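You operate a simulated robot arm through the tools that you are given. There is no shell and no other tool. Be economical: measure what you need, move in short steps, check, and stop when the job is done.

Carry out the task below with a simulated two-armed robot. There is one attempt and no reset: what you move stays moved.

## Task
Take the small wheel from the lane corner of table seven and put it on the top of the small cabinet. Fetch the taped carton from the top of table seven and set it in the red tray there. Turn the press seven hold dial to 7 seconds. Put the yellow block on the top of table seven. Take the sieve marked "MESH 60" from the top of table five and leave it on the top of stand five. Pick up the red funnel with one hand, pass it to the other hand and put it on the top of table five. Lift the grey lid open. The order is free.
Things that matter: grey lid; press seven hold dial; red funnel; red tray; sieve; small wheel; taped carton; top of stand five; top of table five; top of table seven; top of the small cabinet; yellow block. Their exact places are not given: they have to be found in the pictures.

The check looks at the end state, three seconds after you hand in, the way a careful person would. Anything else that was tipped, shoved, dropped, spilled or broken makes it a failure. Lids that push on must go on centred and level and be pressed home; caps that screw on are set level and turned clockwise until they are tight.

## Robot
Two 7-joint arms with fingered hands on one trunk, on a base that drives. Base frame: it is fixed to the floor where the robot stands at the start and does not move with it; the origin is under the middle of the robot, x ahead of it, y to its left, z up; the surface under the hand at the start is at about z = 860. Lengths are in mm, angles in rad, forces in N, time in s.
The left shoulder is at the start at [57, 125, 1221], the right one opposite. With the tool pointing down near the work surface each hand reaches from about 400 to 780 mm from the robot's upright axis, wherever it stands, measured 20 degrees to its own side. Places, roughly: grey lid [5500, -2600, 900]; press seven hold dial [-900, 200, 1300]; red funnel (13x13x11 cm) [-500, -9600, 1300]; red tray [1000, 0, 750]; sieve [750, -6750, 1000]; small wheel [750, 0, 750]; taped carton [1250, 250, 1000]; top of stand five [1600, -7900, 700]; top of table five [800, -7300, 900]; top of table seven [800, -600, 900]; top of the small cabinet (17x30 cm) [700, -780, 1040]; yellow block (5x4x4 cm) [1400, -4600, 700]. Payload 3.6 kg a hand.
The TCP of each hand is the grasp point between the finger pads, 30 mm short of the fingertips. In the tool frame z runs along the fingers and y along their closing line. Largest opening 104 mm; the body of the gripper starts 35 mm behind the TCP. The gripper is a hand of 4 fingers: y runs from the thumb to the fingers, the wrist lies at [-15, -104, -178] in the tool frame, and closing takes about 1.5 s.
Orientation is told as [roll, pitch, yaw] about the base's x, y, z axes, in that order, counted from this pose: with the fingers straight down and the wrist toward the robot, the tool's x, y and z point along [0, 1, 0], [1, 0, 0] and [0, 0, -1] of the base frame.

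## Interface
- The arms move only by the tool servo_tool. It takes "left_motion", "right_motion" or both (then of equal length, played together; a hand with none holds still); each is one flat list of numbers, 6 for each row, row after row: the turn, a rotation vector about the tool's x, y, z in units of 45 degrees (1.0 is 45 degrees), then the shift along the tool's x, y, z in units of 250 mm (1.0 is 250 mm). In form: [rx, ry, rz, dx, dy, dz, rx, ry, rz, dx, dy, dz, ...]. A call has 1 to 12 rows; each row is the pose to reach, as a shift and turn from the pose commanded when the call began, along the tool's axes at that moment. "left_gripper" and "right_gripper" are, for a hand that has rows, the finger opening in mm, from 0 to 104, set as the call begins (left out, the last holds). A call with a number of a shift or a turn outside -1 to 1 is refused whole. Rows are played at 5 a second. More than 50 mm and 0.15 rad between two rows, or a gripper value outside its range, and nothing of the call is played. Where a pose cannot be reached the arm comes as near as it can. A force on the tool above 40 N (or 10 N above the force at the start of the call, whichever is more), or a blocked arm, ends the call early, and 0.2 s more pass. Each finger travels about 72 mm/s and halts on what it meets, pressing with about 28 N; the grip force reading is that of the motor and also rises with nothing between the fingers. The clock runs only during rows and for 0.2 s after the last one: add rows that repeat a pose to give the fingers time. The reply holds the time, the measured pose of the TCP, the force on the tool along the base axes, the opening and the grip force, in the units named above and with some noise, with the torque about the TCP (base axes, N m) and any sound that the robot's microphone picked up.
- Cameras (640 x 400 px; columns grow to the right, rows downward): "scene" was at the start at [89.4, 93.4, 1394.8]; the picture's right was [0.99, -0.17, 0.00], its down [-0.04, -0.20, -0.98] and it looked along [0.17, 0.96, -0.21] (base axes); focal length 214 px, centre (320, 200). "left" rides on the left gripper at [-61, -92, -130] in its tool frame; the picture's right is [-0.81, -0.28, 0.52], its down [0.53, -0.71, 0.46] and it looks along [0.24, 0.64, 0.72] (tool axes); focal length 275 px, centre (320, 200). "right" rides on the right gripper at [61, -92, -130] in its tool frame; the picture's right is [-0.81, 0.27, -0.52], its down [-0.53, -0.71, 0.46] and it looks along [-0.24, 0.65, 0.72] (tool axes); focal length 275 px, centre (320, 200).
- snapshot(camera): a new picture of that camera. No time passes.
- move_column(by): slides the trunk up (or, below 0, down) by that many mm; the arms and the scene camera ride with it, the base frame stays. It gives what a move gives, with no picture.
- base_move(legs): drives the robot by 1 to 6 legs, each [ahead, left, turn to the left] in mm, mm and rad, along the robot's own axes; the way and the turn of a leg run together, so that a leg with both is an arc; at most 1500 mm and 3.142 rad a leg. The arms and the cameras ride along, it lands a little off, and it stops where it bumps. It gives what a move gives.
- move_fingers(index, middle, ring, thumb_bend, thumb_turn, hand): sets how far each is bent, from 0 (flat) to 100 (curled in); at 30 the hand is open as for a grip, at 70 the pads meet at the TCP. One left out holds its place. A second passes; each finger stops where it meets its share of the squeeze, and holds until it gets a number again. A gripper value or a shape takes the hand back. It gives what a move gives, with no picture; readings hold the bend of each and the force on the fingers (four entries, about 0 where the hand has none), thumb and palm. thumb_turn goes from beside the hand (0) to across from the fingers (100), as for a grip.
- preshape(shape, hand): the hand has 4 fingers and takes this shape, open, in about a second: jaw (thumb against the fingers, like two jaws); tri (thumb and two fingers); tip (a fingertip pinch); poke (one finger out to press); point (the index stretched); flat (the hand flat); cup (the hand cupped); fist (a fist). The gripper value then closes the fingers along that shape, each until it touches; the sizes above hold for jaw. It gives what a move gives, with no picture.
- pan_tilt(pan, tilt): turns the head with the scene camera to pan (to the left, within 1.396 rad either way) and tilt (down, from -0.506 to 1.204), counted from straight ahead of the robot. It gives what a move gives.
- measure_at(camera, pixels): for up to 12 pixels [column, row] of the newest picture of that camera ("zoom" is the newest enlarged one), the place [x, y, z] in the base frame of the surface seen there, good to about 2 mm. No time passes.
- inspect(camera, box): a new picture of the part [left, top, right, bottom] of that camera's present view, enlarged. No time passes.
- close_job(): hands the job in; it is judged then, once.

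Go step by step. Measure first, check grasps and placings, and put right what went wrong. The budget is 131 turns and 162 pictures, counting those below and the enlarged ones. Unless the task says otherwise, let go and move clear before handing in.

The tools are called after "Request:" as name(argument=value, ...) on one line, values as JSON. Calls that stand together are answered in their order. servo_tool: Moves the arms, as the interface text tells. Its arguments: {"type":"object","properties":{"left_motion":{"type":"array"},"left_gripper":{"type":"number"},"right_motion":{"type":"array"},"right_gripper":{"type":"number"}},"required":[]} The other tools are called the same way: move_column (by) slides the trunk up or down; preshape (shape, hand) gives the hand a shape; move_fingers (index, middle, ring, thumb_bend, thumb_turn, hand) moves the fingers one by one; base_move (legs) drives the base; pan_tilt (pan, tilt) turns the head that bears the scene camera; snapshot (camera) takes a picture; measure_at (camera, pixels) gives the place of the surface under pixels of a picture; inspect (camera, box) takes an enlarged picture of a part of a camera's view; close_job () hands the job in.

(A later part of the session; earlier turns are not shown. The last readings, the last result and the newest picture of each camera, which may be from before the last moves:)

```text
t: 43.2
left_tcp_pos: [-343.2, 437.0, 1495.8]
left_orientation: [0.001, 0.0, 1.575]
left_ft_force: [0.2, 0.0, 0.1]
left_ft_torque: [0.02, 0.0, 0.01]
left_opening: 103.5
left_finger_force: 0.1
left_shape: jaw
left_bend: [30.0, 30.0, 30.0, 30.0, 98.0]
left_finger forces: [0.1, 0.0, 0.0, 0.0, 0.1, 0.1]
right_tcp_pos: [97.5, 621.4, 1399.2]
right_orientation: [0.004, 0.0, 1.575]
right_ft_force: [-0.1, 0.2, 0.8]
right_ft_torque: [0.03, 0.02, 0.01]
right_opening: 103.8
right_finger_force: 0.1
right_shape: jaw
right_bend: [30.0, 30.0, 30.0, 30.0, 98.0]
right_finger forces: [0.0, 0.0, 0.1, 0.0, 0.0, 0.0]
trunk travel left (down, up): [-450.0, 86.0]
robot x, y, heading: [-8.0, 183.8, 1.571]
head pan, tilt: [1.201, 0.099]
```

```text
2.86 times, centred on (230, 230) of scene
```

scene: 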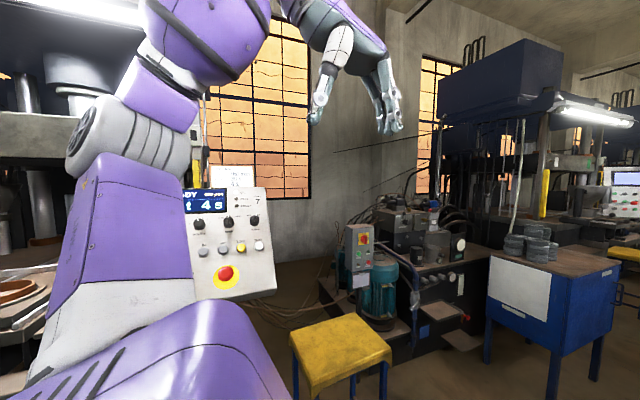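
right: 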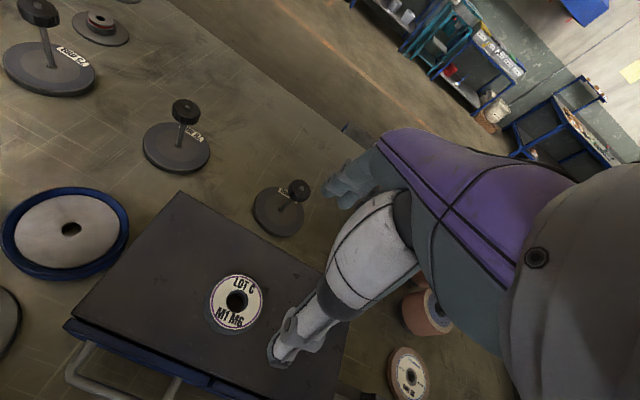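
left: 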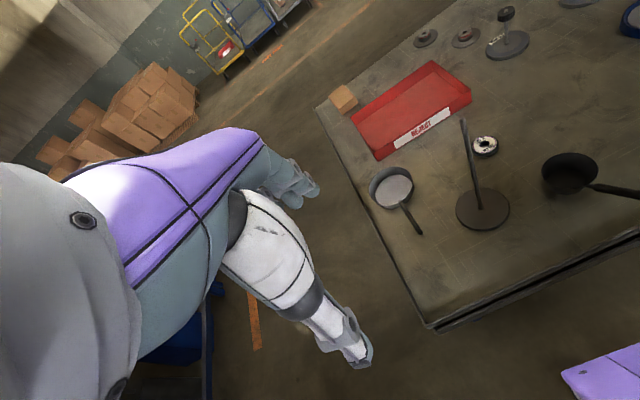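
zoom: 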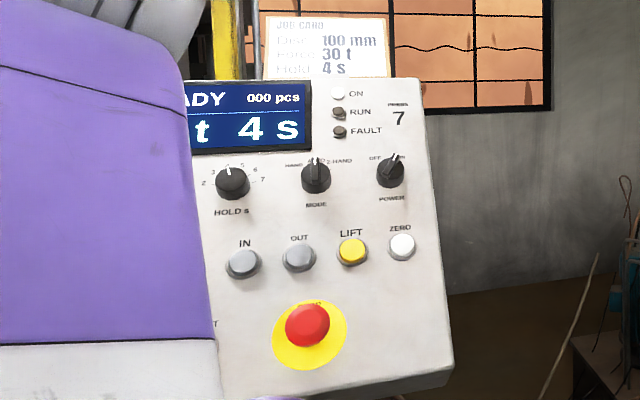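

The HOLD dial (zoom 230,180) at about [-866,175,1259] points to 4, on a face tilted back about 40°; 7 is clockwise. I turn to face it, and look with the right camera.

Request:
base_move(legs=[[0, 0, 1.57]])

Request:
pan_tilt(pan=0.1, tilt=0.2)

Request:
snapshot(camera="scene")

Request:
snapshot(camera="right")

```text
t: 47.4
left_tcp_pos: [-264.8, -149.7, 1497.1]
left_orientation: [-0.002, -0.001, -3.14]
left_ft_force: [-0.7, 0.5, 0.1]
left_ft_torque: [-0.02, 0.03, -0.02]
left_opening: 103.9
left_finger_force: 0.1
left_shape: jaw
left_bend: [30.0, 30.0, 30.0, 30.0, 98.0]
left_finger forces: [0.0, 0.0, 0.1, 0.1, 0.0, 0.0]
right_tcp_pos: [-445.5, 291.2, 1400.8]
right_orientation: [0.004, 0.0, -3.141]
right_ft_force: [-0.3, -0.5, -0.1]
right_ft_torque: [0.0, -0.02, 0.02]
right_opening: 103.8
right_finger_force: 0.0
right_shape: jaw
right_bend: [30.0, 30.0, 30.0, 30.0, 98.0]
right_finger forces: [0.0, 0.1, 0.0, 0.1, 0.0, 0.0]
trunk travel left (down, up): [-450.0, 86.0]
robot x, y, heading: [-10.0, 182.4, -3.141]
head pan, tilt: [1.201, 0.099]
```

```text
t: 48.8
left_tcp_pos: [-263.9, -150.2, 1496.4]
left_orientation: [0.0, 0.001, -3.142]
left_ft_force: [0.4, -0.9, -0.6]
left_ft_torque: [-0.01, -0.02, 0.02]
left_opening: 103.8
left_finger_force: 0.0
left_shape: jaw
left_bend: [30.0, 30.0, 30.0, 30.0, 98.0]
left_finger forces: [0.0, 0.0, 0.0, 0.0, 0.0, 0.0]
right_tcp_pos: [-446.0, 291.0, 1401.4]
right_orientation: [0.005, -0.001, -3.142]
right_ft_force: [0.6, 0.8, 0.3]
right_ft_torque: [-0.03, 0.03, -0.02]
right_opening: 103.8
right_finger_force: 0.1
right_shape: jaw
right_bend: [30.0, 30.0, 30.0, 30.0, 98.0]
right_finger forces: [0.0, 0.0, 0.1, 0.0, 0.1, 0.0]
trunk travel left (down, up): [-450.0, 86.0]
robot x, y, heading: [-9.7, 183.2, -3.145]
head pan, tilt: [0.099, 0.201]
```

```text
137 pictures are left
```

scene: 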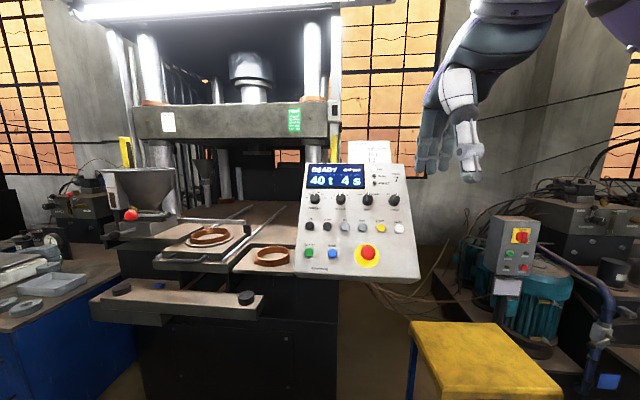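

```text
136 pictures are left
```

right: 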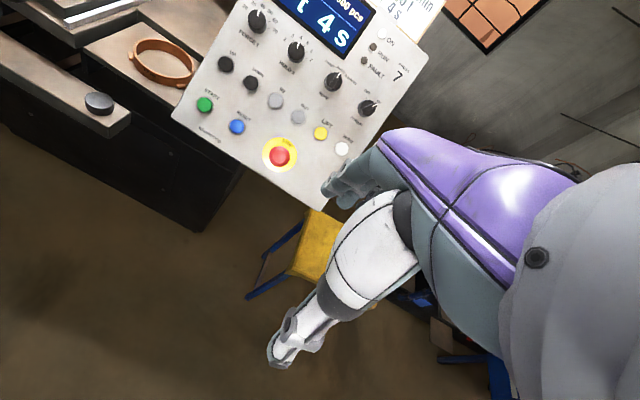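

Request:
inspect(camera="scene", box=[295, 155, 375, 215])

Request:
measure_at(camera="scene", pixels=[[340, 199], [314, 199], [367, 199], [328, 212], [352, 212], [330, 265], [328, 190], [392, 212]])

Request:
inspect(camera="right", box=[230, 0, 390, 120])

```text
6.67 times, centred on (335, 185) of scene
```

zoom: 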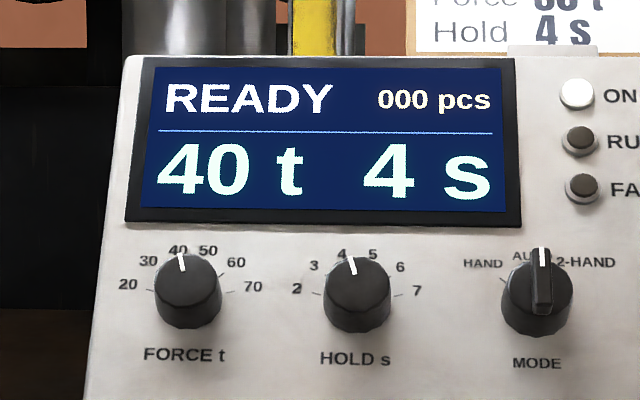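

```text
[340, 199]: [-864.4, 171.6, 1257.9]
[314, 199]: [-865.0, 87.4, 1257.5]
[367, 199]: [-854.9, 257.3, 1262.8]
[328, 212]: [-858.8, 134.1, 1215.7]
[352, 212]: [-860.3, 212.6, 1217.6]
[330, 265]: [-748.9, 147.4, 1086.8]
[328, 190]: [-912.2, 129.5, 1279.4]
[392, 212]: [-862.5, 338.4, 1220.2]
```

```text
3.33 times, centred on (310, 60) of right
```

zoom: 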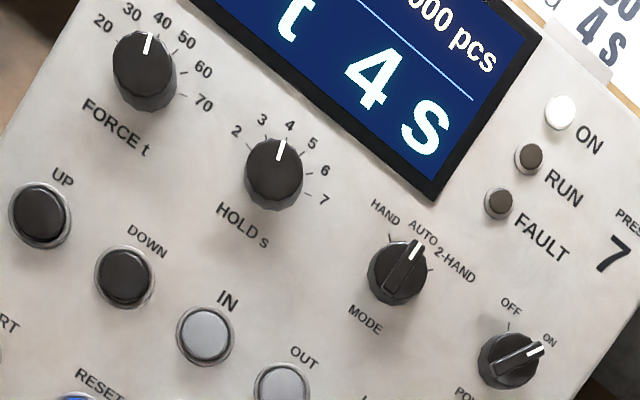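

The HOLD knob points to 4 and each second spans about 30°, so 7 is about +90° clockwise. I measure the knob's cap finely in the right zoom.

Request:
measure_at(camera="zoom", pixels=[[273, 165], [250, 170], [298, 170], [278, 143], [270, 190], [270, 203], [314, 194], [248, 142], [281, 141], [246, 230], [290, 132], [312, 173]])

Request:
preshape(shape="tip", hand="right")

Request:
snapshot(camera="right")

```text
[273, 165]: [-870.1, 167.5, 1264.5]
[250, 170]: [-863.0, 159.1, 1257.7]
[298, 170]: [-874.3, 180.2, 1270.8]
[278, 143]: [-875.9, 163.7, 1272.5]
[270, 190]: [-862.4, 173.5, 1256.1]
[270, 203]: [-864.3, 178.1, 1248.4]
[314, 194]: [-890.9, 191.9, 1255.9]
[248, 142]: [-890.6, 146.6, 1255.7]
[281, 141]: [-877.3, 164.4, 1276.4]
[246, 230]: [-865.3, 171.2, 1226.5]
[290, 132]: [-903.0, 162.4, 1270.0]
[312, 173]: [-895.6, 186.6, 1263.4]
```

```text
t: 49.7
left_tcp_pos: [-264.9, -150.0, 1497.1]
left_orientation: [0.0, 0.0, -3.141]
left_ft_force: [0.4, 0.2, 0.3]
left_ft_torque: [-0.03, 0.01, -0.03]
left_opening: 103.9
left_finger_force: 0.0
left_shape: jaw
left_bend: [30.0, 30.0, 30.0, 30.0, 98.0]
left_finger forces: [0.0, 0.1, 0.1, 0.0, 0.0, 0.0]
right_tcp_pos: [-446.3, 291.9, 1399.9]
right_orientation: [0.004, 0.0, -3.141]
right_ft_force: [-0.3, 0.0, -0.4]
right_ft_torque: [0.01, -0.02, -0.05]
right_opening: 104.0
right_finger_force: 0.1
right_shape: tip
right_bend: [30.0, 98.0, 99.0, 30.0, 98.0]
right_finger forces: [0.0, 0.0, 0.0, 0.0, 0.0, 0.1]
trunk travel left (down, up): [-450.0, 86.0]
robot x, y, heading: [-9.1, 185.5, -3.141]
head pan, tilt: [0.099, 0.201]
```

```text
133 pictures are left
```

right: 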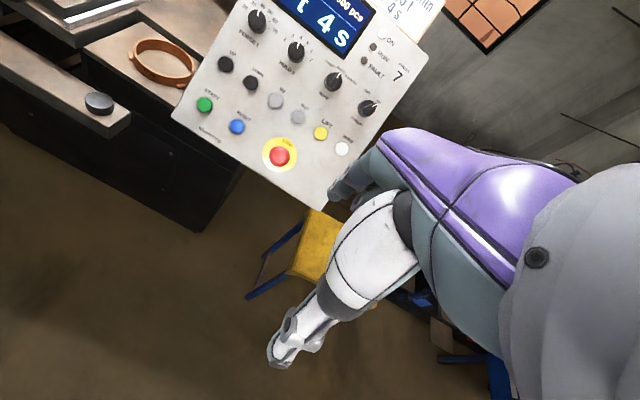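

The cap centre is near [-869,170,1265], normal tilted 40° up. I measure the press's nearest parts before driving 150 mm closer.

Request:
measure_at(camera="scene", pixels=[[180, 312], [250, 310], [280, 330], [90, 300], [410, 380], [470, 395], [500, 285], [245, 297]])

Request:
base_move(legs=[[130, 0, 0]])

Request:
servo_tool(right_motion=[-0.18, 0, 0, 0, 0, 0, -0.36, 0, 0, 0, 0, 0, -0.54, 0, 0, 0, 0, 0, -0.72, 0, 0, 0, 0, 0, -0.9, 0, 0, 0, 0, 0, -1, 0, 0, 0, 0, 0])

```text
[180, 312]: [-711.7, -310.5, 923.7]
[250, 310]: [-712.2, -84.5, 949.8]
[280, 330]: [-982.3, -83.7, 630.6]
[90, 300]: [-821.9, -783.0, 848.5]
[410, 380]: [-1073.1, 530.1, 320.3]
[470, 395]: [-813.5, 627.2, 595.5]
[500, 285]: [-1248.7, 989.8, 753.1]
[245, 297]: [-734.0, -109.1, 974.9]
```

```text
t: 51.0
left_tcp_pos: [-393.3, -149.8, 1498.2]
left_orientation: [0.0, 0.0, 3.142]
left_ft_force: [-0.9, -0.3, -0.7]
left_ft_torque: [0.01, 0.0, -0.01]
left_opening: 103.6
left_finger_force: 0.0
left_shape: jaw
left_bend: [30.0, 30.0, 30.0, 30.0, 98.0]
left_finger forces: [0.1, 0.1, 0.0, 0.0, 0.0, 0.0]
right_tcp_pos: [-574.3, 290.8, 1401.0]
right_orientation: [0.003, -0.003, -3.14]
right_ft_force: [-0.5, 0.5, 0.4]
right_ft_torque: [-0.01, 0.03, 0.01]
right_opening: 103.7
right_finger_force: 0.0
right_shape: tip
right_bend: [30.0, 98.0, 99.0, 30.0, 98.0]
right_finger forces: [0.0, 0.1, 0.0, 0.1, 0.1, 0.1]
trunk travel left (down, up): [-450.0, 86.0]
robot x, y, heading: [-140.7, 186.0, -3.14]
head pan, tilt: [0.099, 0.201]
```

```text
t: 52.4
left_tcp_pos: [-394.2, -149.9, 1496.3]
left_orientation: [0.001, 0.0, 3.141]
left_ft_force: [-0.8, 0.1, -0.5]
left_ft_torque: [0.01, 0.01, 0.01]
left_opening: 103.9
left_finger_force: 0.1
left_shape: jaw
left_bend: [30.0, 30.0, 30.0, 30.0, 98.0]
left_finger forces: [0.0, 0.0, 0.0, 0.1, 0.0, 0.1]
right_tcp_pos: [-574.8, 291.1, 1401.3]
right_orientation: [0.006, -0.79, 3.139]
right_ft_force: [0.1, 0.0, 0.5]
right_ft_torque: [0.0, -0.01, -0.02]
right_opening: 103.8
right_finger_force: 0.1
right_shape: tip
right_bend: [30.0, 98.0, 99.0, 30.0, 98.0]
right_finger forces: [0.1, 0.0, 0.0, 0.1, 0.0, 0.0]
trunk travel left (down, up): [-450.0, 86.0]
robot x, y, heading: [-140.6, 180.7, -3.139]
head pan, tilt: [0.099, 0.201]
```

I finish the pitch to match the panel and move to a standoff 80 mm in front of the dial.

Request:
servo_tool(right_motion=[-0.1, 0, 0, 0, 0, 0, -0.1, 0, 0, 0, 0, 0])

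Request:
servo_tool(right_motion=[0, 0, 0, 0.081, 0.058, 0.155, 0, 0, 0, 0.161, 0.116, 0.31, 0, 0, 0, 0.242, 0.174, 0.465, 0, 0, 0, 0.323, 0.232, 0.62, 0, 0, 0, 0.403, 0.29, 0.775, 0, 0, 0, 0.484, 0.348, 0.93, 0, 0, 0, 0.484, 0.348, 0.93])

Request:
servo_tool(right_gripper=0, right_motion=[0, 0, 0, 0, 0, 0, 0, 0, 0, 0, 0, 0, 0, 0, 0, 0, 0, 0, 0, 0, 0, 0, 0, 0, 0, 0, 0, 0, 0, 0, 0, 0, 0, 0, 0, 0, 0, 0, 0, 0, 0, 0, 0, 0, 0, 0, 0, 0])

Request:
snapshot(camera="right")

Request:
inspect(camera="scene", box=[260, 100, 460, 250])

```text
t: 53.0
left_tcp_pos: [-393.8, -149.8, 1497.2]
left_orientation: [0.0, 0.001, 3.141]
left_ft_force: [-0.5, -0.3, -0.2]
left_ft_torque: [0.02, 0.03, -0.01]
left_opening: 103.7
left_finger_force: 0.0
left_shape: jaw
left_bend: [30.0, 30.0, 30.0, 30.0, 98.0]
left_finger forces: [0.1, 0.1, 0.0, 0.0, 0.0, 0.0]
right_tcp_pos: [-574.9, 291.8, 1400.5]
right_orientation: [0.005, -0.866, 3.139]
right_ft_force: [0.8, 0.3, -0.4]
right_ft_torque: [-0.01, 0.0, 0.02]
right_opening: 104.0
right_finger_force: 0.1
right_shape: tip
right_bend: [30.0, 98.0, 99.0, 30.0, 98.0]
right_finger forces: [0.1, 0.0, 0.0, 0.0, 0.0, 0.0]
trunk travel left (down, up): [-450.0, 86.0]
robot x, y, heading: [-138.1, 181.2, -3.143]
head pan, tilt: [0.099, 0.201]
```

```text
t: 54.5
left_tcp_pos: [-394.4, -150.3, 1496.8]
left_orientation: [0.001, -0.002, 3.142]
left_ft_force: [0.8, -0.4, -0.6]
left_ft_torque: [-0.02, -0.01, 0.02]
left_opening: 103.5
left_finger_force: 0.0
left_shape: jaw
left_bend: [30.0, 30.0, 30.0, 30.0, 98.0]
left_finger forces: [0.1, 0.0, 0.0, 0.1, 0.0, 0.0]
right_tcp_pos: [-808.2, 170.5, 1317.3]
right_orientation: [0.003, -0.863, 3.139]
right_ft_force: [0.2, 0.3, 0.1]
right_ft_torque: [0.03, -0.01, -0.01]
right_opening: 103.9
right_finger_force: 0.0
right_shape: tip
right_bend: [30.0, 98.0, 99.0, 30.0, 98.0]
right_finger forces: [0.0, 0.1, 0.0, 0.0, 0.1, 0.0]
trunk travel left (down, up): [-450.0, 86.0]
robot x, y, heading: [-139.7, 183.5, -3.14]
head pan, tilt: [0.099, 0.201]
```

```text
t: 56.4
left_tcp_pos: [-393.5, -151.5, 1496.7]
left_orientation: [0.0, -0.001, 3.141]
left_ft_force: [0.1, -0.1, -0.2]
left_ft_torque: [0.0, 0.01, 0.01]
left_opening: 103.9
left_finger_force: 0.1
left_shape: jaw
left_bend: [30.0, 30.0, 30.0, 30.0, 98.0]
left_finger forces: [0.0, 0.1, 0.0, 0.0, 0.0, 0.0]
right_tcp_pos: [-808.0, 170.2, 1317.0]
right_orientation: [0.006, -0.862, 3.137]
right_ft_force: [1.0, -0.2, -0.4]
right_ft_torque: [0.03, -0.01, -0.02]
right_opening: 0.0
right_finger_force: 27.8
right_shape: tip
right_bend: [70.0, 100.0, 100.0, 48.0, 100.0]
right_finger forces: [0.0, 0.1, 0.0, 0.0, 0.0, 0.0]
trunk travel left (down, up): [-450.0, 86.0]
robot x, y, heading: [-139.1, 182.8, -3.137]
head pan, tilt: [0.099, 0.201]
```

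```text
132 pictures are left
```

right: 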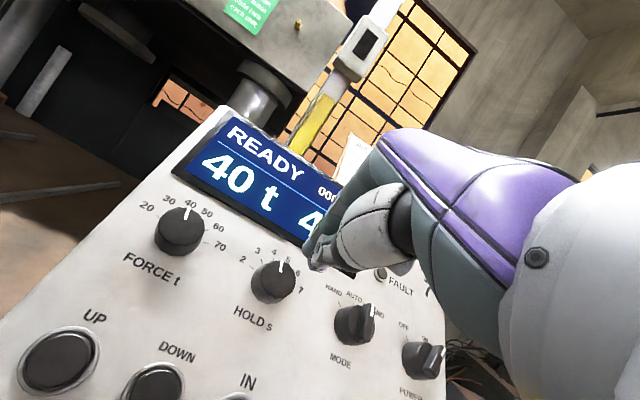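

```text
2.67 times, centred on (360, 175) of scene
```

zoom: 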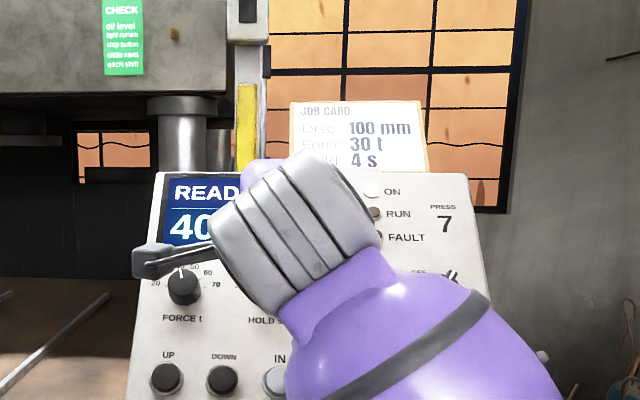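

The closed fingertips show at (316,263); I measure where that is relative to the tool axis, then reopen.

Request:
measure_at(camera="right", pixels=[[316, 265], [310, 260], [322, 262], [330, 245], [312, 250], [272, 275]])

Request:
inspect(camera="right", box=[230, 180, 420, 300])

```text
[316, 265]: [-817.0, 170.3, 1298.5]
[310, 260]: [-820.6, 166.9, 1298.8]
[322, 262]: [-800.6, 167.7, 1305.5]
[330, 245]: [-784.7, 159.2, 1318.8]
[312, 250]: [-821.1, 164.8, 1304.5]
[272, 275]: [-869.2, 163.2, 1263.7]
```

```text
3.33 times, centred on (325, 240) of right
```

zoom: 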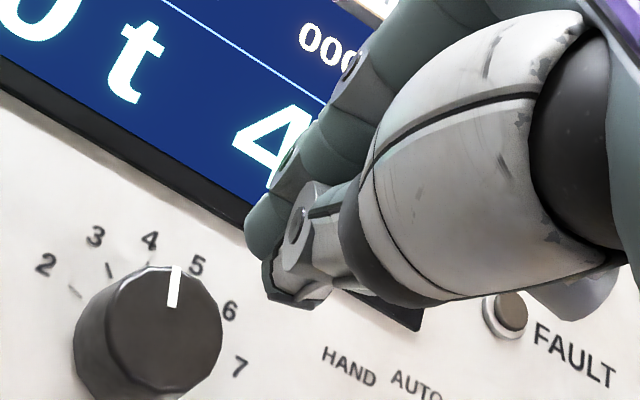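

The pinch meets on the tool axis, tips about 22 mm ahead of the TCP. I open to 70, turn the wrist -45° to allow a 90° turn, and check the view.

Request:
measure_at(camera="zoom", pixels=[[163, 318], [115, 320], [218, 325], [170, 275], [155, 370], [140, 345], [195, 300]])

Request:
servo_tool(right_gripper=70, right_motion=[0, 0, -0.18, 0, 0, 0, 0, 0, -0.36, 0, 0, 0, 0, 0, -0.54, 0, 0, 0, 0, 0, -0.72, 0, 0, 0, 0, 0, -0.9, 0, 0, 0, 0, 0, -1, 0, 0, 0, 0, 0, -1, 0, 0, 0])

Request:
snapshot(camera="right")

```text
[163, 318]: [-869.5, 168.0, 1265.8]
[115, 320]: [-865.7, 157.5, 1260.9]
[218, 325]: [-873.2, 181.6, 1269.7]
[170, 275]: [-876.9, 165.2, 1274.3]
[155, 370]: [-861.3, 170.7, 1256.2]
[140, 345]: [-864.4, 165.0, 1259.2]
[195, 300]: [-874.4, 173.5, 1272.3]
```

```text
t: 58.0
left_tcp_pos: [-394.5, -150.7, 1497.3]
left_orientation: [-0.001, 0.002, 3.14]
left_ft_force: [0.5, -0.7, -0.5]
left_ft_torque: [-0.02, 0.0, 0.03]
left_opening: 103.8
left_finger_force: 0.0
left_shape: jaw
left_bend: [30.0, 30.0, 30.0, 30.0, 98.0]
left_finger forces: [0.1, 0.0, 0.2, 0.1, 0.0, 0.0]
right_tcp_pos: [-810.0, 169.3, 1316.0]
right_orientation: [-0.692, -0.569, -2.146]
right_ft_force: [0.2, 0.4, 0.2]
right_ft_torque: [0.0, -0.02, 0.01]
right_opening: 70.1
right_finger_force: 0.0
right_shape: tip
right_bend: [29.0, 98.0, 99.0, 60.0, 100.0]
right_finger forces: [0.0, 0.0, 0.0, 0.0, 0.0, 0.0]
trunk travel left (down, up): [-450.0, 86.0]
robot x, y, heading: [-140.4, 179.7, -3.141]
head pan, tilt: [0.099, 0.201]
```

```text
129 pictures are left
```

right: 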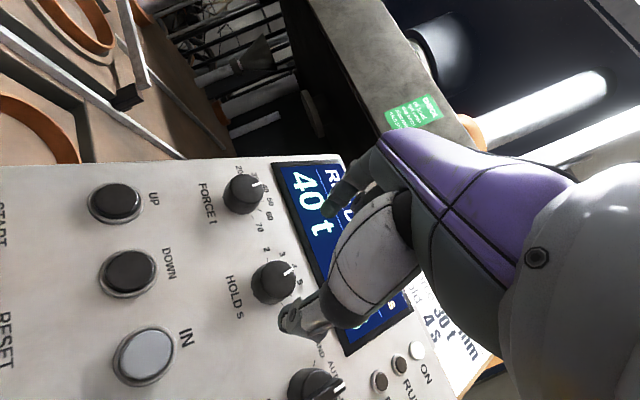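

Alignment with the dial axis is within about 1–2 mm. I advance 68 mm along the tool, then close on the knob.

Request:
servo_tool(right_motion=[0, 0, 0, 0, 0, 0.12, 0, 0, 0, 0, 0, 0.2, 0, 0, 0, 0, 0, 0.25, 0, 0, 0, 0, 0, 0.272])

Request:
snapshot(camera="right")

```text
t: 59.0
left_tcp_pos: [-394.6, -150.4, 1496.0]
left_orientation: [-0.001, 0.0, 3.142]
left_ft_force: [-0.8, 0.5, 0.1]
left_ft_torque: [-0.02, 0.02, -0.01]
left_opening: 103.8
left_finger_force: 0.0
left_shape: jaw
left_bend: [30.0, 30.0, 30.0, 30.0, 98.0]
left_finger forces: [0.0, 0.1, 0.0, 0.0, 0.1, 0.0]
right_tcp_pos: [-861.1, 170.0, 1272.2]
right_orientation: [-0.691, -0.571, -2.146]
right_ft_force: [-0.6, 0.7, 0.2]
right_ft_torque: [-0.01, 0.01, 0.0]
right_opening: 70.0
right_finger_force: 0.1
right_shape: tip
right_bend: [29.0, 98.0, 99.0, 60.0, 100.0]
right_finger forces: [0.0, 0.1, 0.0, 0.0, 0.0, 0.0]
trunk travel left (down, up): [-450.0, 86.0]
robot x, y, heading: [-142.1, 180.3, -3.141]
head pan, tilt: [0.099, 0.201]
```

```text
128 pictures are left
```

right: 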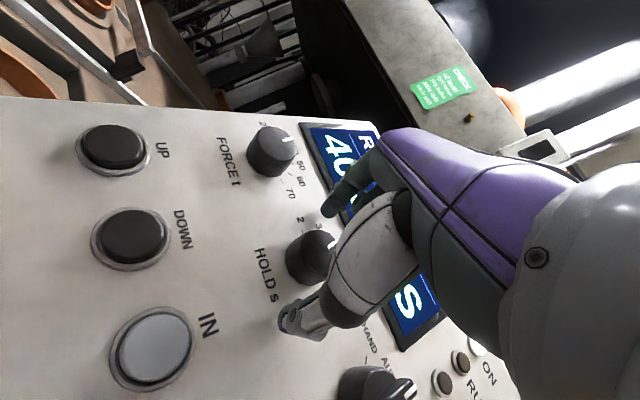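

The knob (312,257) lies between index and thumb. I close.

Request:
servo_tool(right_gripper=15, right_motion=[0, 0, 0, 0, 0, 0, 0, 0, 0, 0, 0, 0, 0, 0, 0, 0, 0, 0, 0, 0, 0, 0, 0, 0, 0, 0, 0, 0, 0, 0, 0, 0, 0, 0, 0, 0])

Request:
inspect(camera="right", box=[220, 130, 440, 350])

```text
t: 60.4
left_tcp_pos: [-395.5, -150.3, 1497.3]
left_orientation: [0.001, 0.0, 3.142]
left_ft_force: [0.7, 0.5, -0.1]
left_ft_torque: [0.02, 0.02, 0.0]
left_opening: 103.6
left_finger_force: 0.0
left_shape: jaw
left_bend: [30.0, 30.0, 30.0, 30.0, 98.0]
left_finger forces: [0.1, 0.0, 0.1, 0.1, 0.0, 0.0]
right_tcp_pos: [-860.1, 169.5, 1272.4]
right_orientation: [-0.687, -0.569, -2.145]
right_ft_force: [-0.6, 0.8, -2.0]
right_ft_torque: [-0.01, 0.03, -0.04]
right_opening: 26.5
right_finger_force: 28.1
right_shape: tip
right_bend: [73.0, 100.0, 100.0, 74.0, 100.0]
right_finger forces: [24.8, 0.0, 0.0, 0.1, 25.5, 0.0]
trunk travel left (down, up): [-450.0, 86.0]
robot x, y, heading: [-138.7, 185.0, -3.142]
head pan, tilt: [0.099, 0.201]
```

```text
1.82 times, centred on (330, 240) of right
```

zoom: 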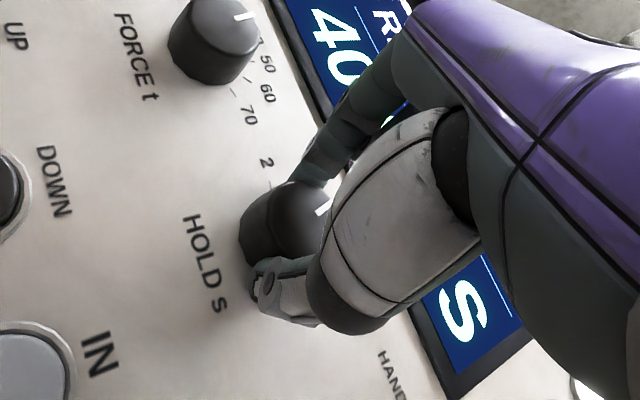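

The knob is pinched (24.8/25.5 N). I turn +45° clockwise and watch the display.

Request:
servo_tool(right_motion=[0, 0, 0.17, 0, 0, 0, 0, 0, 0.34, 0, 0, 0, 0, 0, 0.51, 0, 0, 0, 0, 0, 0.68, 0, 0, 0, 0, 0, 0.85, 0, 0, 0, 0, 0, 1, 0, 0, 0])

Request:
snapshot(camera="scene")

Request:
snapshot(camera="right")

```text
t: 61.8
left_tcp_pos: [-394.3, -150.3, 1496.1]
left_orientation: [-0.001, 0.0, 3.14]
left_ft_force: [0.1, 0.2, 0.8]
left_ft_torque: [0.01, -0.01, -0.01]
left_opening: 103.6
left_finger_force: 0.0
left_shape: jaw
left_bend: [30.0, 30.0, 30.0, 30.0, 98.0]
left_finger forces: [0.1, 0.1, 0.0, 0.0, 0.1, 0.0]
right_tcp_pos: [-859.6, 170.4, 1271.9]
right_orientation: [0.007, -0.865, 3.133]
right_ft_force: [-4.9, -1.0, 3.1]
right_ft_torque: [0.0, 0.15, 0.05]
right_opening: 26.3
right_finger_force: 27.6
right_shape: tip
right_bend: [73.0, 100.0, 100.0, 74.0, 100.0]
right_finger forces: [29.9, 0.1, 0.1, 0.0, 24.4, 0.0]
trunk travel left (down, up): [-450.0, 86.0]
robot x, y, heading: [-138.1, 181.5, -3.14]
head pan, tilt: [0.099, 0.201]
```

```text
126 pictures are left
```

scene: 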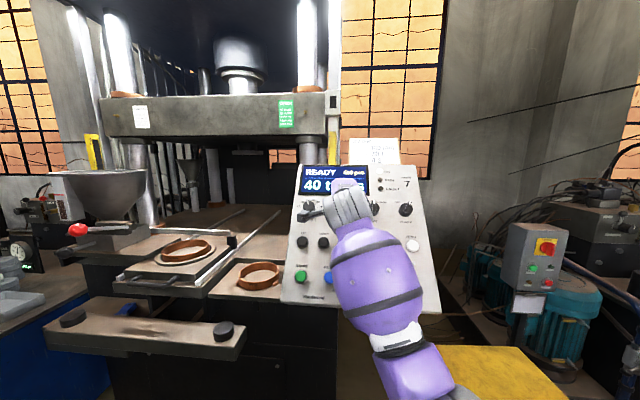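

```text
125 pictures are left
```

right: 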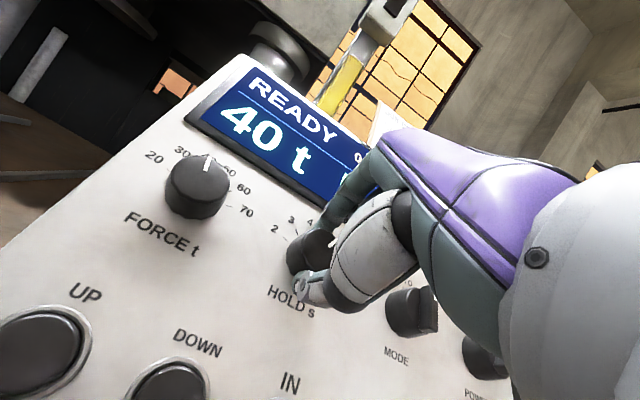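

Holding well; I turn another 45° and look at the result.

Request:
servo_tool(right_motion=[0, 0, 0.17, 0, 0, 0, 0, 0, 0.34, 0, 0, 0, 0, 0, 0.51, 0, 0, 0, 0, 0, 0.68, 0, 0, 0, 0, 0, 0.85, 0, 0, 0, 0, 0, 1, 0, 0, 0])

Request:
inspect(camera="right", box=[220, 100, 440, 350])

Request:
inspect(camera="scene", box=[280, 150, 440, 250])

```text
t: 63.1
left_tcp_pos: [-393.6, -149.9, 1496.2]
left_orientation: [-0.001, 0.0, 3.142]
left_ft_force: [-0.1, 0.4, 0.0]
left_ft_torque: [0.01, -0.01, -0.01]
left_opening: 103.9
left_finger_force: 0.1
left_shape: jaw
left_bend: [30.0, 30.0, 30.0, 30.0, 98.0]
left_finger forces: [0.0, 0.0, 0.0, 0.1, 0.1, 0.1]
right_tcp_pos: [-860.3, 171.6, 1271.7]
right_orientation: [0.695, -0.567, 2.141]
right_ft_force: [-3.6, 2.4, 5.5]
right_ft_torque: [0.12, 0.2, -0.02]
right_opening: 26.6
right_finger_force: 28.7
right_shape: tip
right_bend: [73.0, 100.0, 100.0, 74.0, 100.0]
right_finger forces: [30.3, 0.0, 0.1, 0.0, 24.7, 0.0]
trunk travel left (down, up): [-450.0, 86.0]
robot x, y, heading: [-138.3, 182.7, -3.139]
head pan, tilt: [0.099, 0.201]
```

```text
1.60 times, centred on (330, 225) of right
```

zoom: 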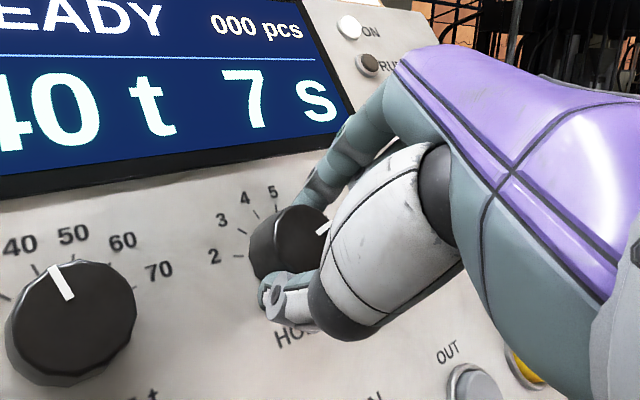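

```text
4.00 times, centred on (360, 200) of scene
```

zoom: 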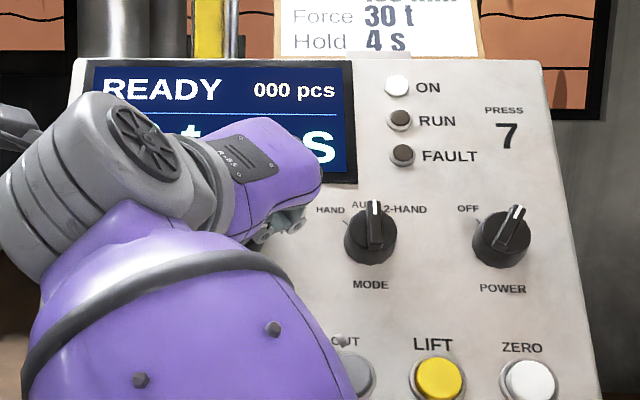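

The display reads 7 s. I open the fingers, back off 150 mm along the tool and check the pointer.

Request:
servo_tool(right_gripper=70, right_motion=[0, 0, 0, 0, 0, 0, 0, 0, 0, 0, 0, 0, 0, 0, 0, 0, 0, 0, 0, 0, 0, 0, 0, 0, 0, 0, 0, 0, 0, -0.12, 0, 0, 0, 0, 0, -0.28, 0, 0, 0, 0, 0, -0.44, 0, 0, 0, 0, 0, -0.6])

Request:
inspect(camera="right", box=[160, 100, 400, 300])

```text
t: 65.0
left_tcp_pos: [-393.8, -150.1, 1498.6]
left_orientation: [0.001, -0.002, 3.143]
left_ft_force: [1.0, 0.5, 0.4]
left_ft_torque: [0.0, -0.03, -0.01]
left_opening: 103.4
left_finger_force: 0.1
left_shape: jaw
left_bend: [30.0, 30.0, 30.0, 30.0, 98.0]
left_finger forces: [0.0, 0.0, 0.1, 0.0, 0.1, 0.1]
right_tcp_pos: [-744.9, 170.9, 1370.4]
right_orientation: [0.694, -0.566, 2.145]
right_ft_force: [0.4, 0.0, 0.5]
right_ft_torque: [0.02, 0.03, 0.0]
right_opening: 69.9
right_finger_force: 0.2
right_shape: tip
right_bend: [29.0, 98.0, 99.0, 60.0, 100.0]
right_finger forces: [0.1, 0.1, 0.0, 0.0, 0.0, 0.0]
trunk travel left (down, up): [-450.0, 86.0]
robot x, y, heading: [-137.3, 183.8, -3.141]
head pan, tilt: [0.099, 0.201]
```

```text
2.00 times, centred on (280, 200) of right
```

zoom: 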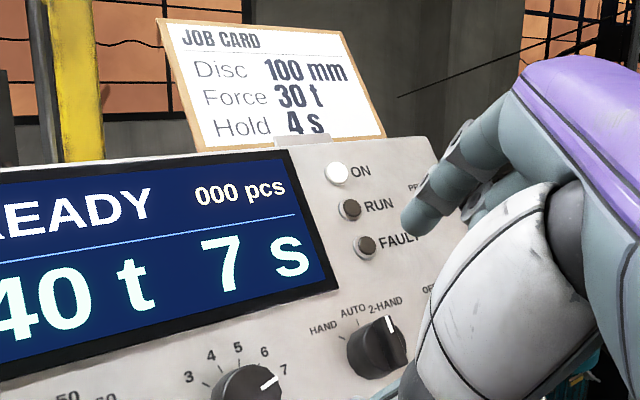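

The dial reads 7. I return the right hand to the downward pose and drive back.

Request:
servo_tool(right_motion=[0, 0, -0.17, 0, 0, 0, 0, 0, -0.34, 0, 0, 0, 0, 0, -0.51, 0, 0, 0, 0, 0, -0.68, 0, 0, 0, 0, 0, -0.85, 0, 0, 0, 0, 0, -1, 0, 0, 0])

Request:
servo_tool(right_gripper=104, right_motion=[0.17, 0, 0, 0, 0, -0.1, 0.34, 0, 0, 0, 0, -0.2, 0.51, 0, 0, 0, 0, -0.3, 0.68, 0, 0, 0, 0, -0.4, 0.85, 0, 0, 0, 0, -0.5, 1, 0, 0, 0, 0, -0.6])

Request:
servo_tool(right_motion=[0.1, 0, 0, 0, 0, 0, 0.1, 0, 0, 0, 0, 0])

Request:
preshape(shape="jaw", hand="right")

Request:
base_move(legs=[[-130, 0, 0], [0, 0, -1.57]])

```text
t: 66.3
left_tcp_pos: [-392.8, -150.1, 1495.2]
left_orientation: [0.0, 0.0, 3.141]
left_ft_force: [-0.6, -1.2, 0.7]
left_ft_torque: [0.05, 0.0, 0.0]
left_opening: 103.6
left_finger_force: 0.1
left_shape: jaw
left_bend: [30.0, 30.0, 30.0, 30.0, 98.0]
left_finger forces: [0.0, 0.0, 0.0, 0.1, 0.0, 0.0]
right_tcp_pos: [-746.7, 170.4, 1370.3]
right_orientation: [0.003, -0.865, -3.143]
right_ft_force: [0.2, -0.7, 0.0]
right_ft_torque: [-0.01, 0.03, 0.0]
right_opening: 69.8
right_finger_force: 0.1
right_shape: tip
right_bend: [29.0, 98.0, 99.0, 60.0, 100.0]
right_finger forces: [0.0, 0.1, 0.0, 0.1, 0.0, 0.0]
trunk travel left (down, up): [-450.0, 86.0]
robot x, y, heading: [-137.5, 181.2, -3.141]
head pan, tilt: [0.099, 0.201]
```

```text
t: 67.8
left_tcp_pos: [-391.9, -149.6, 1497.9]
left_orientation: [-0.001, -0.002, 3.142]
left_ft_force: [0.2, 0.3, -0.5]
left_ft_torque: [-0.01, 0.03, -0.03]
left_opening: 103.4
left_finger_force: 0.1
left_shape: jaw
left_bend: [30.0, 30.0, 30.0, 30.0, 98.0]
left_finger forces: [0.0, 0.0, 0.0, 0.0, 0.1, 0.0]
right_tcp_pos: [-653.4, 157.9, 1493.7]
right_orientation: [0.004, -0.077, -3.141]
right_ft_force: [0.0, -0.1, 0.1]
right_ft_torque: [0.03, 0.05, -0.01]
right_opening: 104.0
right_finger_force: 0.2
right_shape: tip
right_bend: [30.0, 98.0, 99.0, 30.0, 98.0]
right_finger forces: [0.0, 0.0, 0.0, 0.0, 0.0, 0.0]
right hand out of reach, approached as far as the arm can: row 4, 5, 6
trunk travel left (down, up): [-450.0, 86.0]
robot x, y, heading: [-142.0, 181.5, -3.141]
head pan, tilt: [0.099, 0.201]
```

```text
t: 68.3
left_tcp_pos: [-395.6, -149.5, 1498.0]
left_orientation: [0.001, 0.0, 3.142]
left_ft_force: [0.8, -0.1, -0.4]
left_ft_torque: [-0.01, -0.01, 0.03]
left_opening: 103.9
left_finger_force: 0.0
left_shape: jaw
left_bend: [30.0, 30.0, 30.0, 30.0, 98.0]
left_finger forces: [0.0, 0.1, 0.0, 0.0, 0.0, 0.0]
right_tcp_pos: [-652.0, 161.1, 1488.0]
right_orientation: [0.002, 0.0, -3.141]
right_ft_force: [0.0, -0.6, 0.4]
right_ft_torque: [0.0, -0.02, -0.02]
right_opening: 103.9
right_finger_force: 0.0
right_shape: tip
right_bend: [30.0, 98.0, 99.0, 30.0, 98.0]
right_finger forces: [0.0, 0.0, 0.0, 0.1, 0.0, 0.1]
right hand out of reach, approached as far as the arm can: row 1, 2
trunk travel left (down, up): [-450.0, 86.0]
robot x, y, heading: [-138.4, 182.4, -3.141]
head pan, tilt: [0.099, 0.201]
```

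```text
t: 69.2
left_tcp_pos: [-394.3, -150.3, 1497.5]
left_orientation: [0.0, 0.0, 3.142]
left_ft_force: [0.4, -0.2, -0.1]
left_ft_torque: [0.02, 0.02, 0.02]
left_opening: 103.5
left_finger_force: 0.2
left_shape: jaw
left_bend: [30.0, 30.0, 30.0, 30.0, 98.0]
left_finger forces: [0.0, 0.0, 0.0, 0.0, 0.0, 0.0]
right_tcp_pos: [-651.9, 160.5, 1487.5]
right_orientation: [0.004, -0.001, -3.143]
right_ft_force: [1.6, 0.3, -0.2]
right_ft_torque: [0.04, 0.0, -0.02]
right_opening: 103.7
right_finger_force: 0.0
right_shape: jaw
right_bend: [30.0, 30.0, 30.0, 30.0, 98.0]
right_finger forces: [0.0, 0.1, 0.0, 0.1, 0.1, 0.1]
trunk travel left (down, up): [-450.0, 86.0]
robot x, y, heading: [-140.5, 186.6, -3.143]
head pan, tilt: [0.099, 0.201]
```

```text
t: 74.3
left_tcp_pos: [-344.4, 434.2, 1496.4]
left_orientation: [0.0, -0.002, 1.587]
left_ft_force: [-0.8, -0.6, -1.1]
left_ft_torque: [0.0, -0.02, -0.02]
left_opening: 103.7
left_finger_force: 0.2
left_shape: jaw
left_bend: [30.0, 30.0, 30.0, 30.0, 98.0]
left_finger forces: [0.1, 0.1, 0.0, 0.0, 0.0, 0.0]
right_tcp_pos: [-35.8, 696.6, 1487.0]
right_orientation: [0.003, 0.0, 1.586]
right_ft_force: [0.0, -0.4, 0.0]
right_ft_torque: [0.05, 0.01, -0.06]
right_opening: 103.8
right_finger_force: 0.1
right_shape: jaw
right_bend: [30.0, 30.0, 30.0, 30.0, 98.0]
right_finger forces: [0.0, 0.0, 0.1, 0.0, 0.0, 0.0]
trunk travel left (down, up): [-450.0, 86.0]
robot x, y, heading: [-7.3, 186.6, 1.588]
head pan, tilt: [0.099, 0.201]
```

I drive round to the lane side of the table and face the carton.

Request:
base_move(legs=[[780, 0, 0], [0, 0, -1.588], [1190, 0, 0], [0, 0, -1.57], [100, 0, 0]])

Request:
pan_tilt(pan=0.2, tilt=0.75)

Request:
snapshot(camera="scene")

```text
t: 92.7
left_tcp_pos: [1501.6, 607.8, 1496.4]
left_orientation: [0.0, -0.002, -1.579]
left_ft_force: [-0.3, 0.7, 0.6]
left_ft_torque: [-0.01, 0.01, 0.0]
left_opening: 103.7
left_finger_force: 0.0
left_shape: jaw
left_bend: [30.0, 30.0, 30.0, 30.0, 98.0]
left_finger forces: [0.1, 0.0, 0.1, 0.0, 0.0, 0.1]
right_tcp_pos: [1187.9, 354.1, 1487.4]
right_orientation: [0.004, -0.001, -1.579]
right_ft_force: [0.4, -0.8, 0.4]
right_ft_torque: [0.01, 0.0, 0.0]
right_opening: 103.8
right_finger_force: 0.1
right_shape: jaw
right_bend: [30.0, 30.0, 30.0, 30.0, 98.0]
right_finger forces: [0.0, 0.1, 0.0, 0.1, 0.0, 0.0]
trunk travel left (down, up): [-450.0, 86.0]
robot x, y, heading: [1167.2, 865.5, -1.577]
head pan, tilt: [0.099, 0.201]
```

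```text
t: 93.7
left_tcp_pos: [1501.4, 608.3, 1496.1]
left_orientation: [0.0, -0.002, -1.579]
left_ft_force: [0.5, 1.0, 0.8]
left_ft_torque: [0.01, 0.01, 0.01]
left_opening: 103.8
left_finger_force: 0.1
left_shape: jaw
left_bend: [30.0, 30.0, 30.0, 30.0, 98.0]
left_finger forces: [0.0, 0.0, 0.0, 0.0, 0.0, 0.0]
right_tcp_pos: [1187.4, 353.2, 1487.0]
right_orientation: [0.002, -0.001, -1.578]
right_ft_force: [0.2, -0.2, -0.6]
right_ft_torque: [0.03, 0.0, 0.01]
right_opening: 103.7
right_finger_force: 0.1
right_shape: jaw
right_bend: [30.0, 30.0, 30.0, 30.0, 98.0]
right_finger forces: [0.0, 0.1, 0.0, 0.1, 0.1, 0.1]
trunk travel left (down, up): [-450.0, 86.0]
robot x, y, heading: [1169.4, 864.3, -1.585]
head pan, tilt: [0.201, 0.75]
```

```text
121 pictures are left
```

scene: 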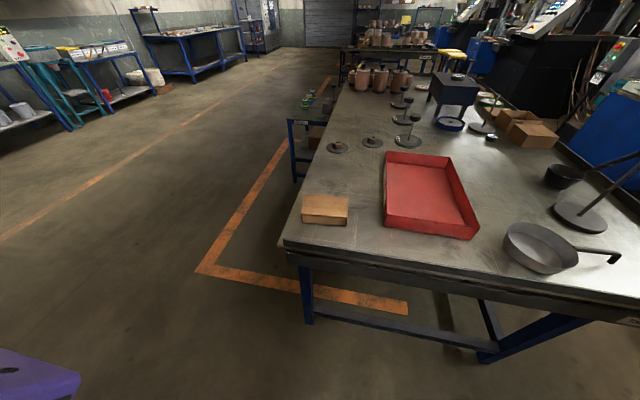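

Request:
inspect(camera="scene", box=[270, 130, 490, 270])

Request:
measure_at(camera="scene", pixels=[[306, 197], [348, 198], [345, 218], [304, 215], [325, 205], [325, 223], [285, 240], [420, 185], [385, 210], [478, 225], [450, 155], [392, 152]])

```text
2.86 times, centred on (380, 200) of scene
```

zoom: 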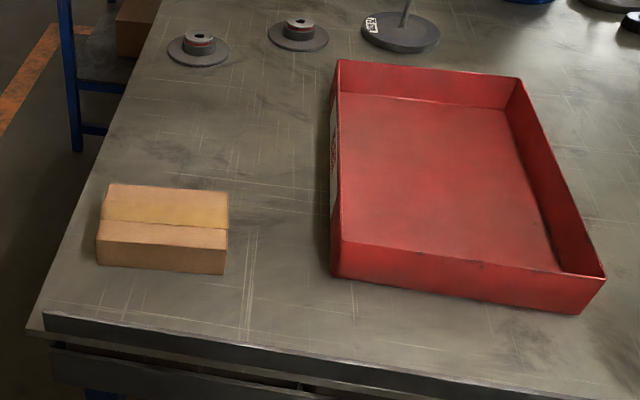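

```text
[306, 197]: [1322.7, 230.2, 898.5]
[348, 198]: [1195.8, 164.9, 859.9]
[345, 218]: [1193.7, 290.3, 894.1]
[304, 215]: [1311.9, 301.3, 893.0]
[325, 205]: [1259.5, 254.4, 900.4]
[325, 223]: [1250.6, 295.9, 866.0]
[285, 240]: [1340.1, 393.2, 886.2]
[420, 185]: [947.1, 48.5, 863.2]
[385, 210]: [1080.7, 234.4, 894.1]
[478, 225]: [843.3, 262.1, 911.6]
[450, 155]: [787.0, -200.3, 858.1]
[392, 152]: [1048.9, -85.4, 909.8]
```

The carton has tape along its top; I measure its top corners in the zoom.

Request:
measure_at(camera="zoom", pixels=[[112, 187], [225, 196], [222, 245], [102, 238], [160, 192], [160, 240], [106, 215], [224, 222], [100, 258], [222, 268], [160, 250]])

Request:
base_move(legs=[[60, 0, 0.005]])

```text
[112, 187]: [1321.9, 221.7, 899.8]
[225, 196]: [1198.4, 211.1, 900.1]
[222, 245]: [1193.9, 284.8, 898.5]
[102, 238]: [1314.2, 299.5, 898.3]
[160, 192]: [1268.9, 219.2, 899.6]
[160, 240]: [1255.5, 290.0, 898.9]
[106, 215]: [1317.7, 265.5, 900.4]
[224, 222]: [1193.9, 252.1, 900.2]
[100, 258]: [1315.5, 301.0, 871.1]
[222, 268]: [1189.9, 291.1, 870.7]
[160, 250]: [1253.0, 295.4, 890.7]
```

```text
t: 94.6
left_tcp_pos: [1501.6, 551.4, 1496.6]
left_orientation: [-0.001, -0.002, -1.575]
left_ft_force: [-0.5, -0.6, 0.5]
left_ft_torque: [0.04, 0.03, 0.01]
left_opening: 103.7
left_finger_force: 0.1
left_shape: jaw
left_bend: [30.0, 30.0, 30.0, 30.0, 98.0]
left_finger forces: [0.0, 0.0, 0.0, 0.0, 0.0, 0.1]
right_tcp_pos: [1190.2, 294.9, 1488.1]
right_orientation: [0.004, -0.001, -1.576]
right_ft_force: [0.0, 0.1, 0.6]
right_ft_torque: [0.02, 0.01, 0.04]
right_opening: 103.8
right_finger_force: 0.1
right_shape: jaw
right_bend: [30.0, 30.0, 30.0, 30.0, 98.0]
right_finger forces: [0.0, 0.1, 0.0, 0.1, 0.1, 0.0]
trunk travel left (down, up): [-450.0, 86.0]
robot x, y, heading: [1168.7, 809.1, -1.573]
head pan, tilt: [0.201, 0.75]
```

Carton: centre [1257,254], yaw about +0.1 rad, 128×78×40. I bring the right hand above it, aligned.

Request:
servo_tool(right_motion=[0, 0, -0.03, 0.067, 0.04, 0.17, 0, 0, -0.06, 0.134, 0.081, 0.34, 0, 0, -0.1, 0.2, 0.12, 0.5, 0, 0, -0.127, 0.268, 0.162, 0.67, 0, 0, -0.127, 0.268, 0.162, 0.84, 0, 0, -0.127, 0.268, 0.162, 1])

Request:
servo_tool(right_motion=[0, 0, 0, 0, 0, 0.18, 0, 0, 0, 0, 0, 0.36, 0, 0, 0, 0, 0, 0.54, 0, 0, 0, 0, 0, 0.72, 0, 0, 0, 0, 0, 0.9])

Request:
snapshot(camera="right")

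```text
t: 96.0
left_tcp_pos: [1502.5, 549.6, 1497.2]
left_orientation: [-0.001, 0.0, -1.571]
left_ft_force: [0.2, 0.2, -1.2]
left_ft_torque: [0.02, 0.0, 0.04]
left_opening: 103.6
left_finger_force: 0.0
left_shape: jaw
left_bend: [30.0, 30.0, 30.0, 30.0, 98.0]
left_finger forces: [0.1, 0.0, 0.1, 0.1, 0.0, 0.1]
right_tcp_pos: [1258.8, 253.0, 1236.1]
right_orientation: [0.002, 0.0, -1.477]
right_ft_force: [0.0, -0.3, 0.8]
right_ft_torque: [0.0, 0.0, 0.02]
right_opening: 103.7
right_finger_force: 0.1
right_shape: jaw
right_bend: [30.0, 30.0, 30.0, 30.0, 98.0]
right_finger forces: [0.1, 0.0, 0.1, 0.0, 0.0, 0.0]
right hand out of reach, approached as far as the arm can: row 1, 2
trunk travel left (down, up): [-450.0, 86.0]
robot x, y, heading: [1170.4, 803.9, -1.574]
head pan, tilt: [0.201, 0.75]
```

```text
t: 97.2
left_tcp_pos: [1501.8, 551.6, 1496.6]
left_orientation: [0.0, 0.0, -1.574]
left_ft_force: [0.0, -0.4, 0.4]
left_ft_torque: [-0.03, 0.01, 0.04]
left_opening: 103.9
left_finger_force: 0.2
left_shape: jaw
left_bend: [30.0, 30.0, 30.0, 30.0, 98.0]
left_finger forces: [0.0, 0.0, 0.0, 0.1, 0.0, 0.1]
right_tcp_pos: [1259.0, 253.9, 1013.2]
right_orientation: [0.001, -0.003, -1.476]
right_ft_force: [-0.1, -0.1, 0.2]
right_ft_torque: [0.0, 0.0, 0.02]
right_opening: 103.8
right_finger_force: 0.0
right_shape: jaw
right_bend: [30.0, 30.0, 30.0, 30.0, 98.0]
right_finger forces: [0.0, 0.0, 0.1, 0.1, 0.0, 0.0]
trunk travel left (down, up): [-450.0, 86.0]
robot x, y, heading: [1168.0, 807.4, -1.576]
head pan, tilt: [0.201, 0.75]
```

```text
119 pictures are left
```

right: 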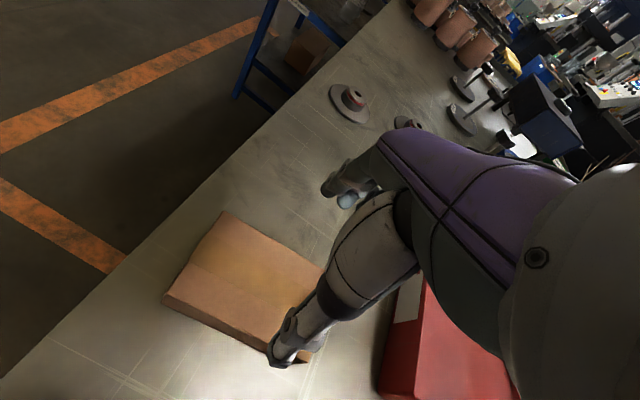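

I check the carton's top edges in this view before lowering.

Request:
measure_at(camera="right", pixels=[[225, 215], [168, 292], [270, 345], [318, 262], [275, 242], [215, 320], [240, 270]])

```text
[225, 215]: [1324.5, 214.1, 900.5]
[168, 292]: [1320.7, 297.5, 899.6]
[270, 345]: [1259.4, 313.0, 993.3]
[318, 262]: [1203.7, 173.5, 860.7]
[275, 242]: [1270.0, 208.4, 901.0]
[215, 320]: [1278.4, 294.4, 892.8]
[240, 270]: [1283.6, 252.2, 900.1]
```

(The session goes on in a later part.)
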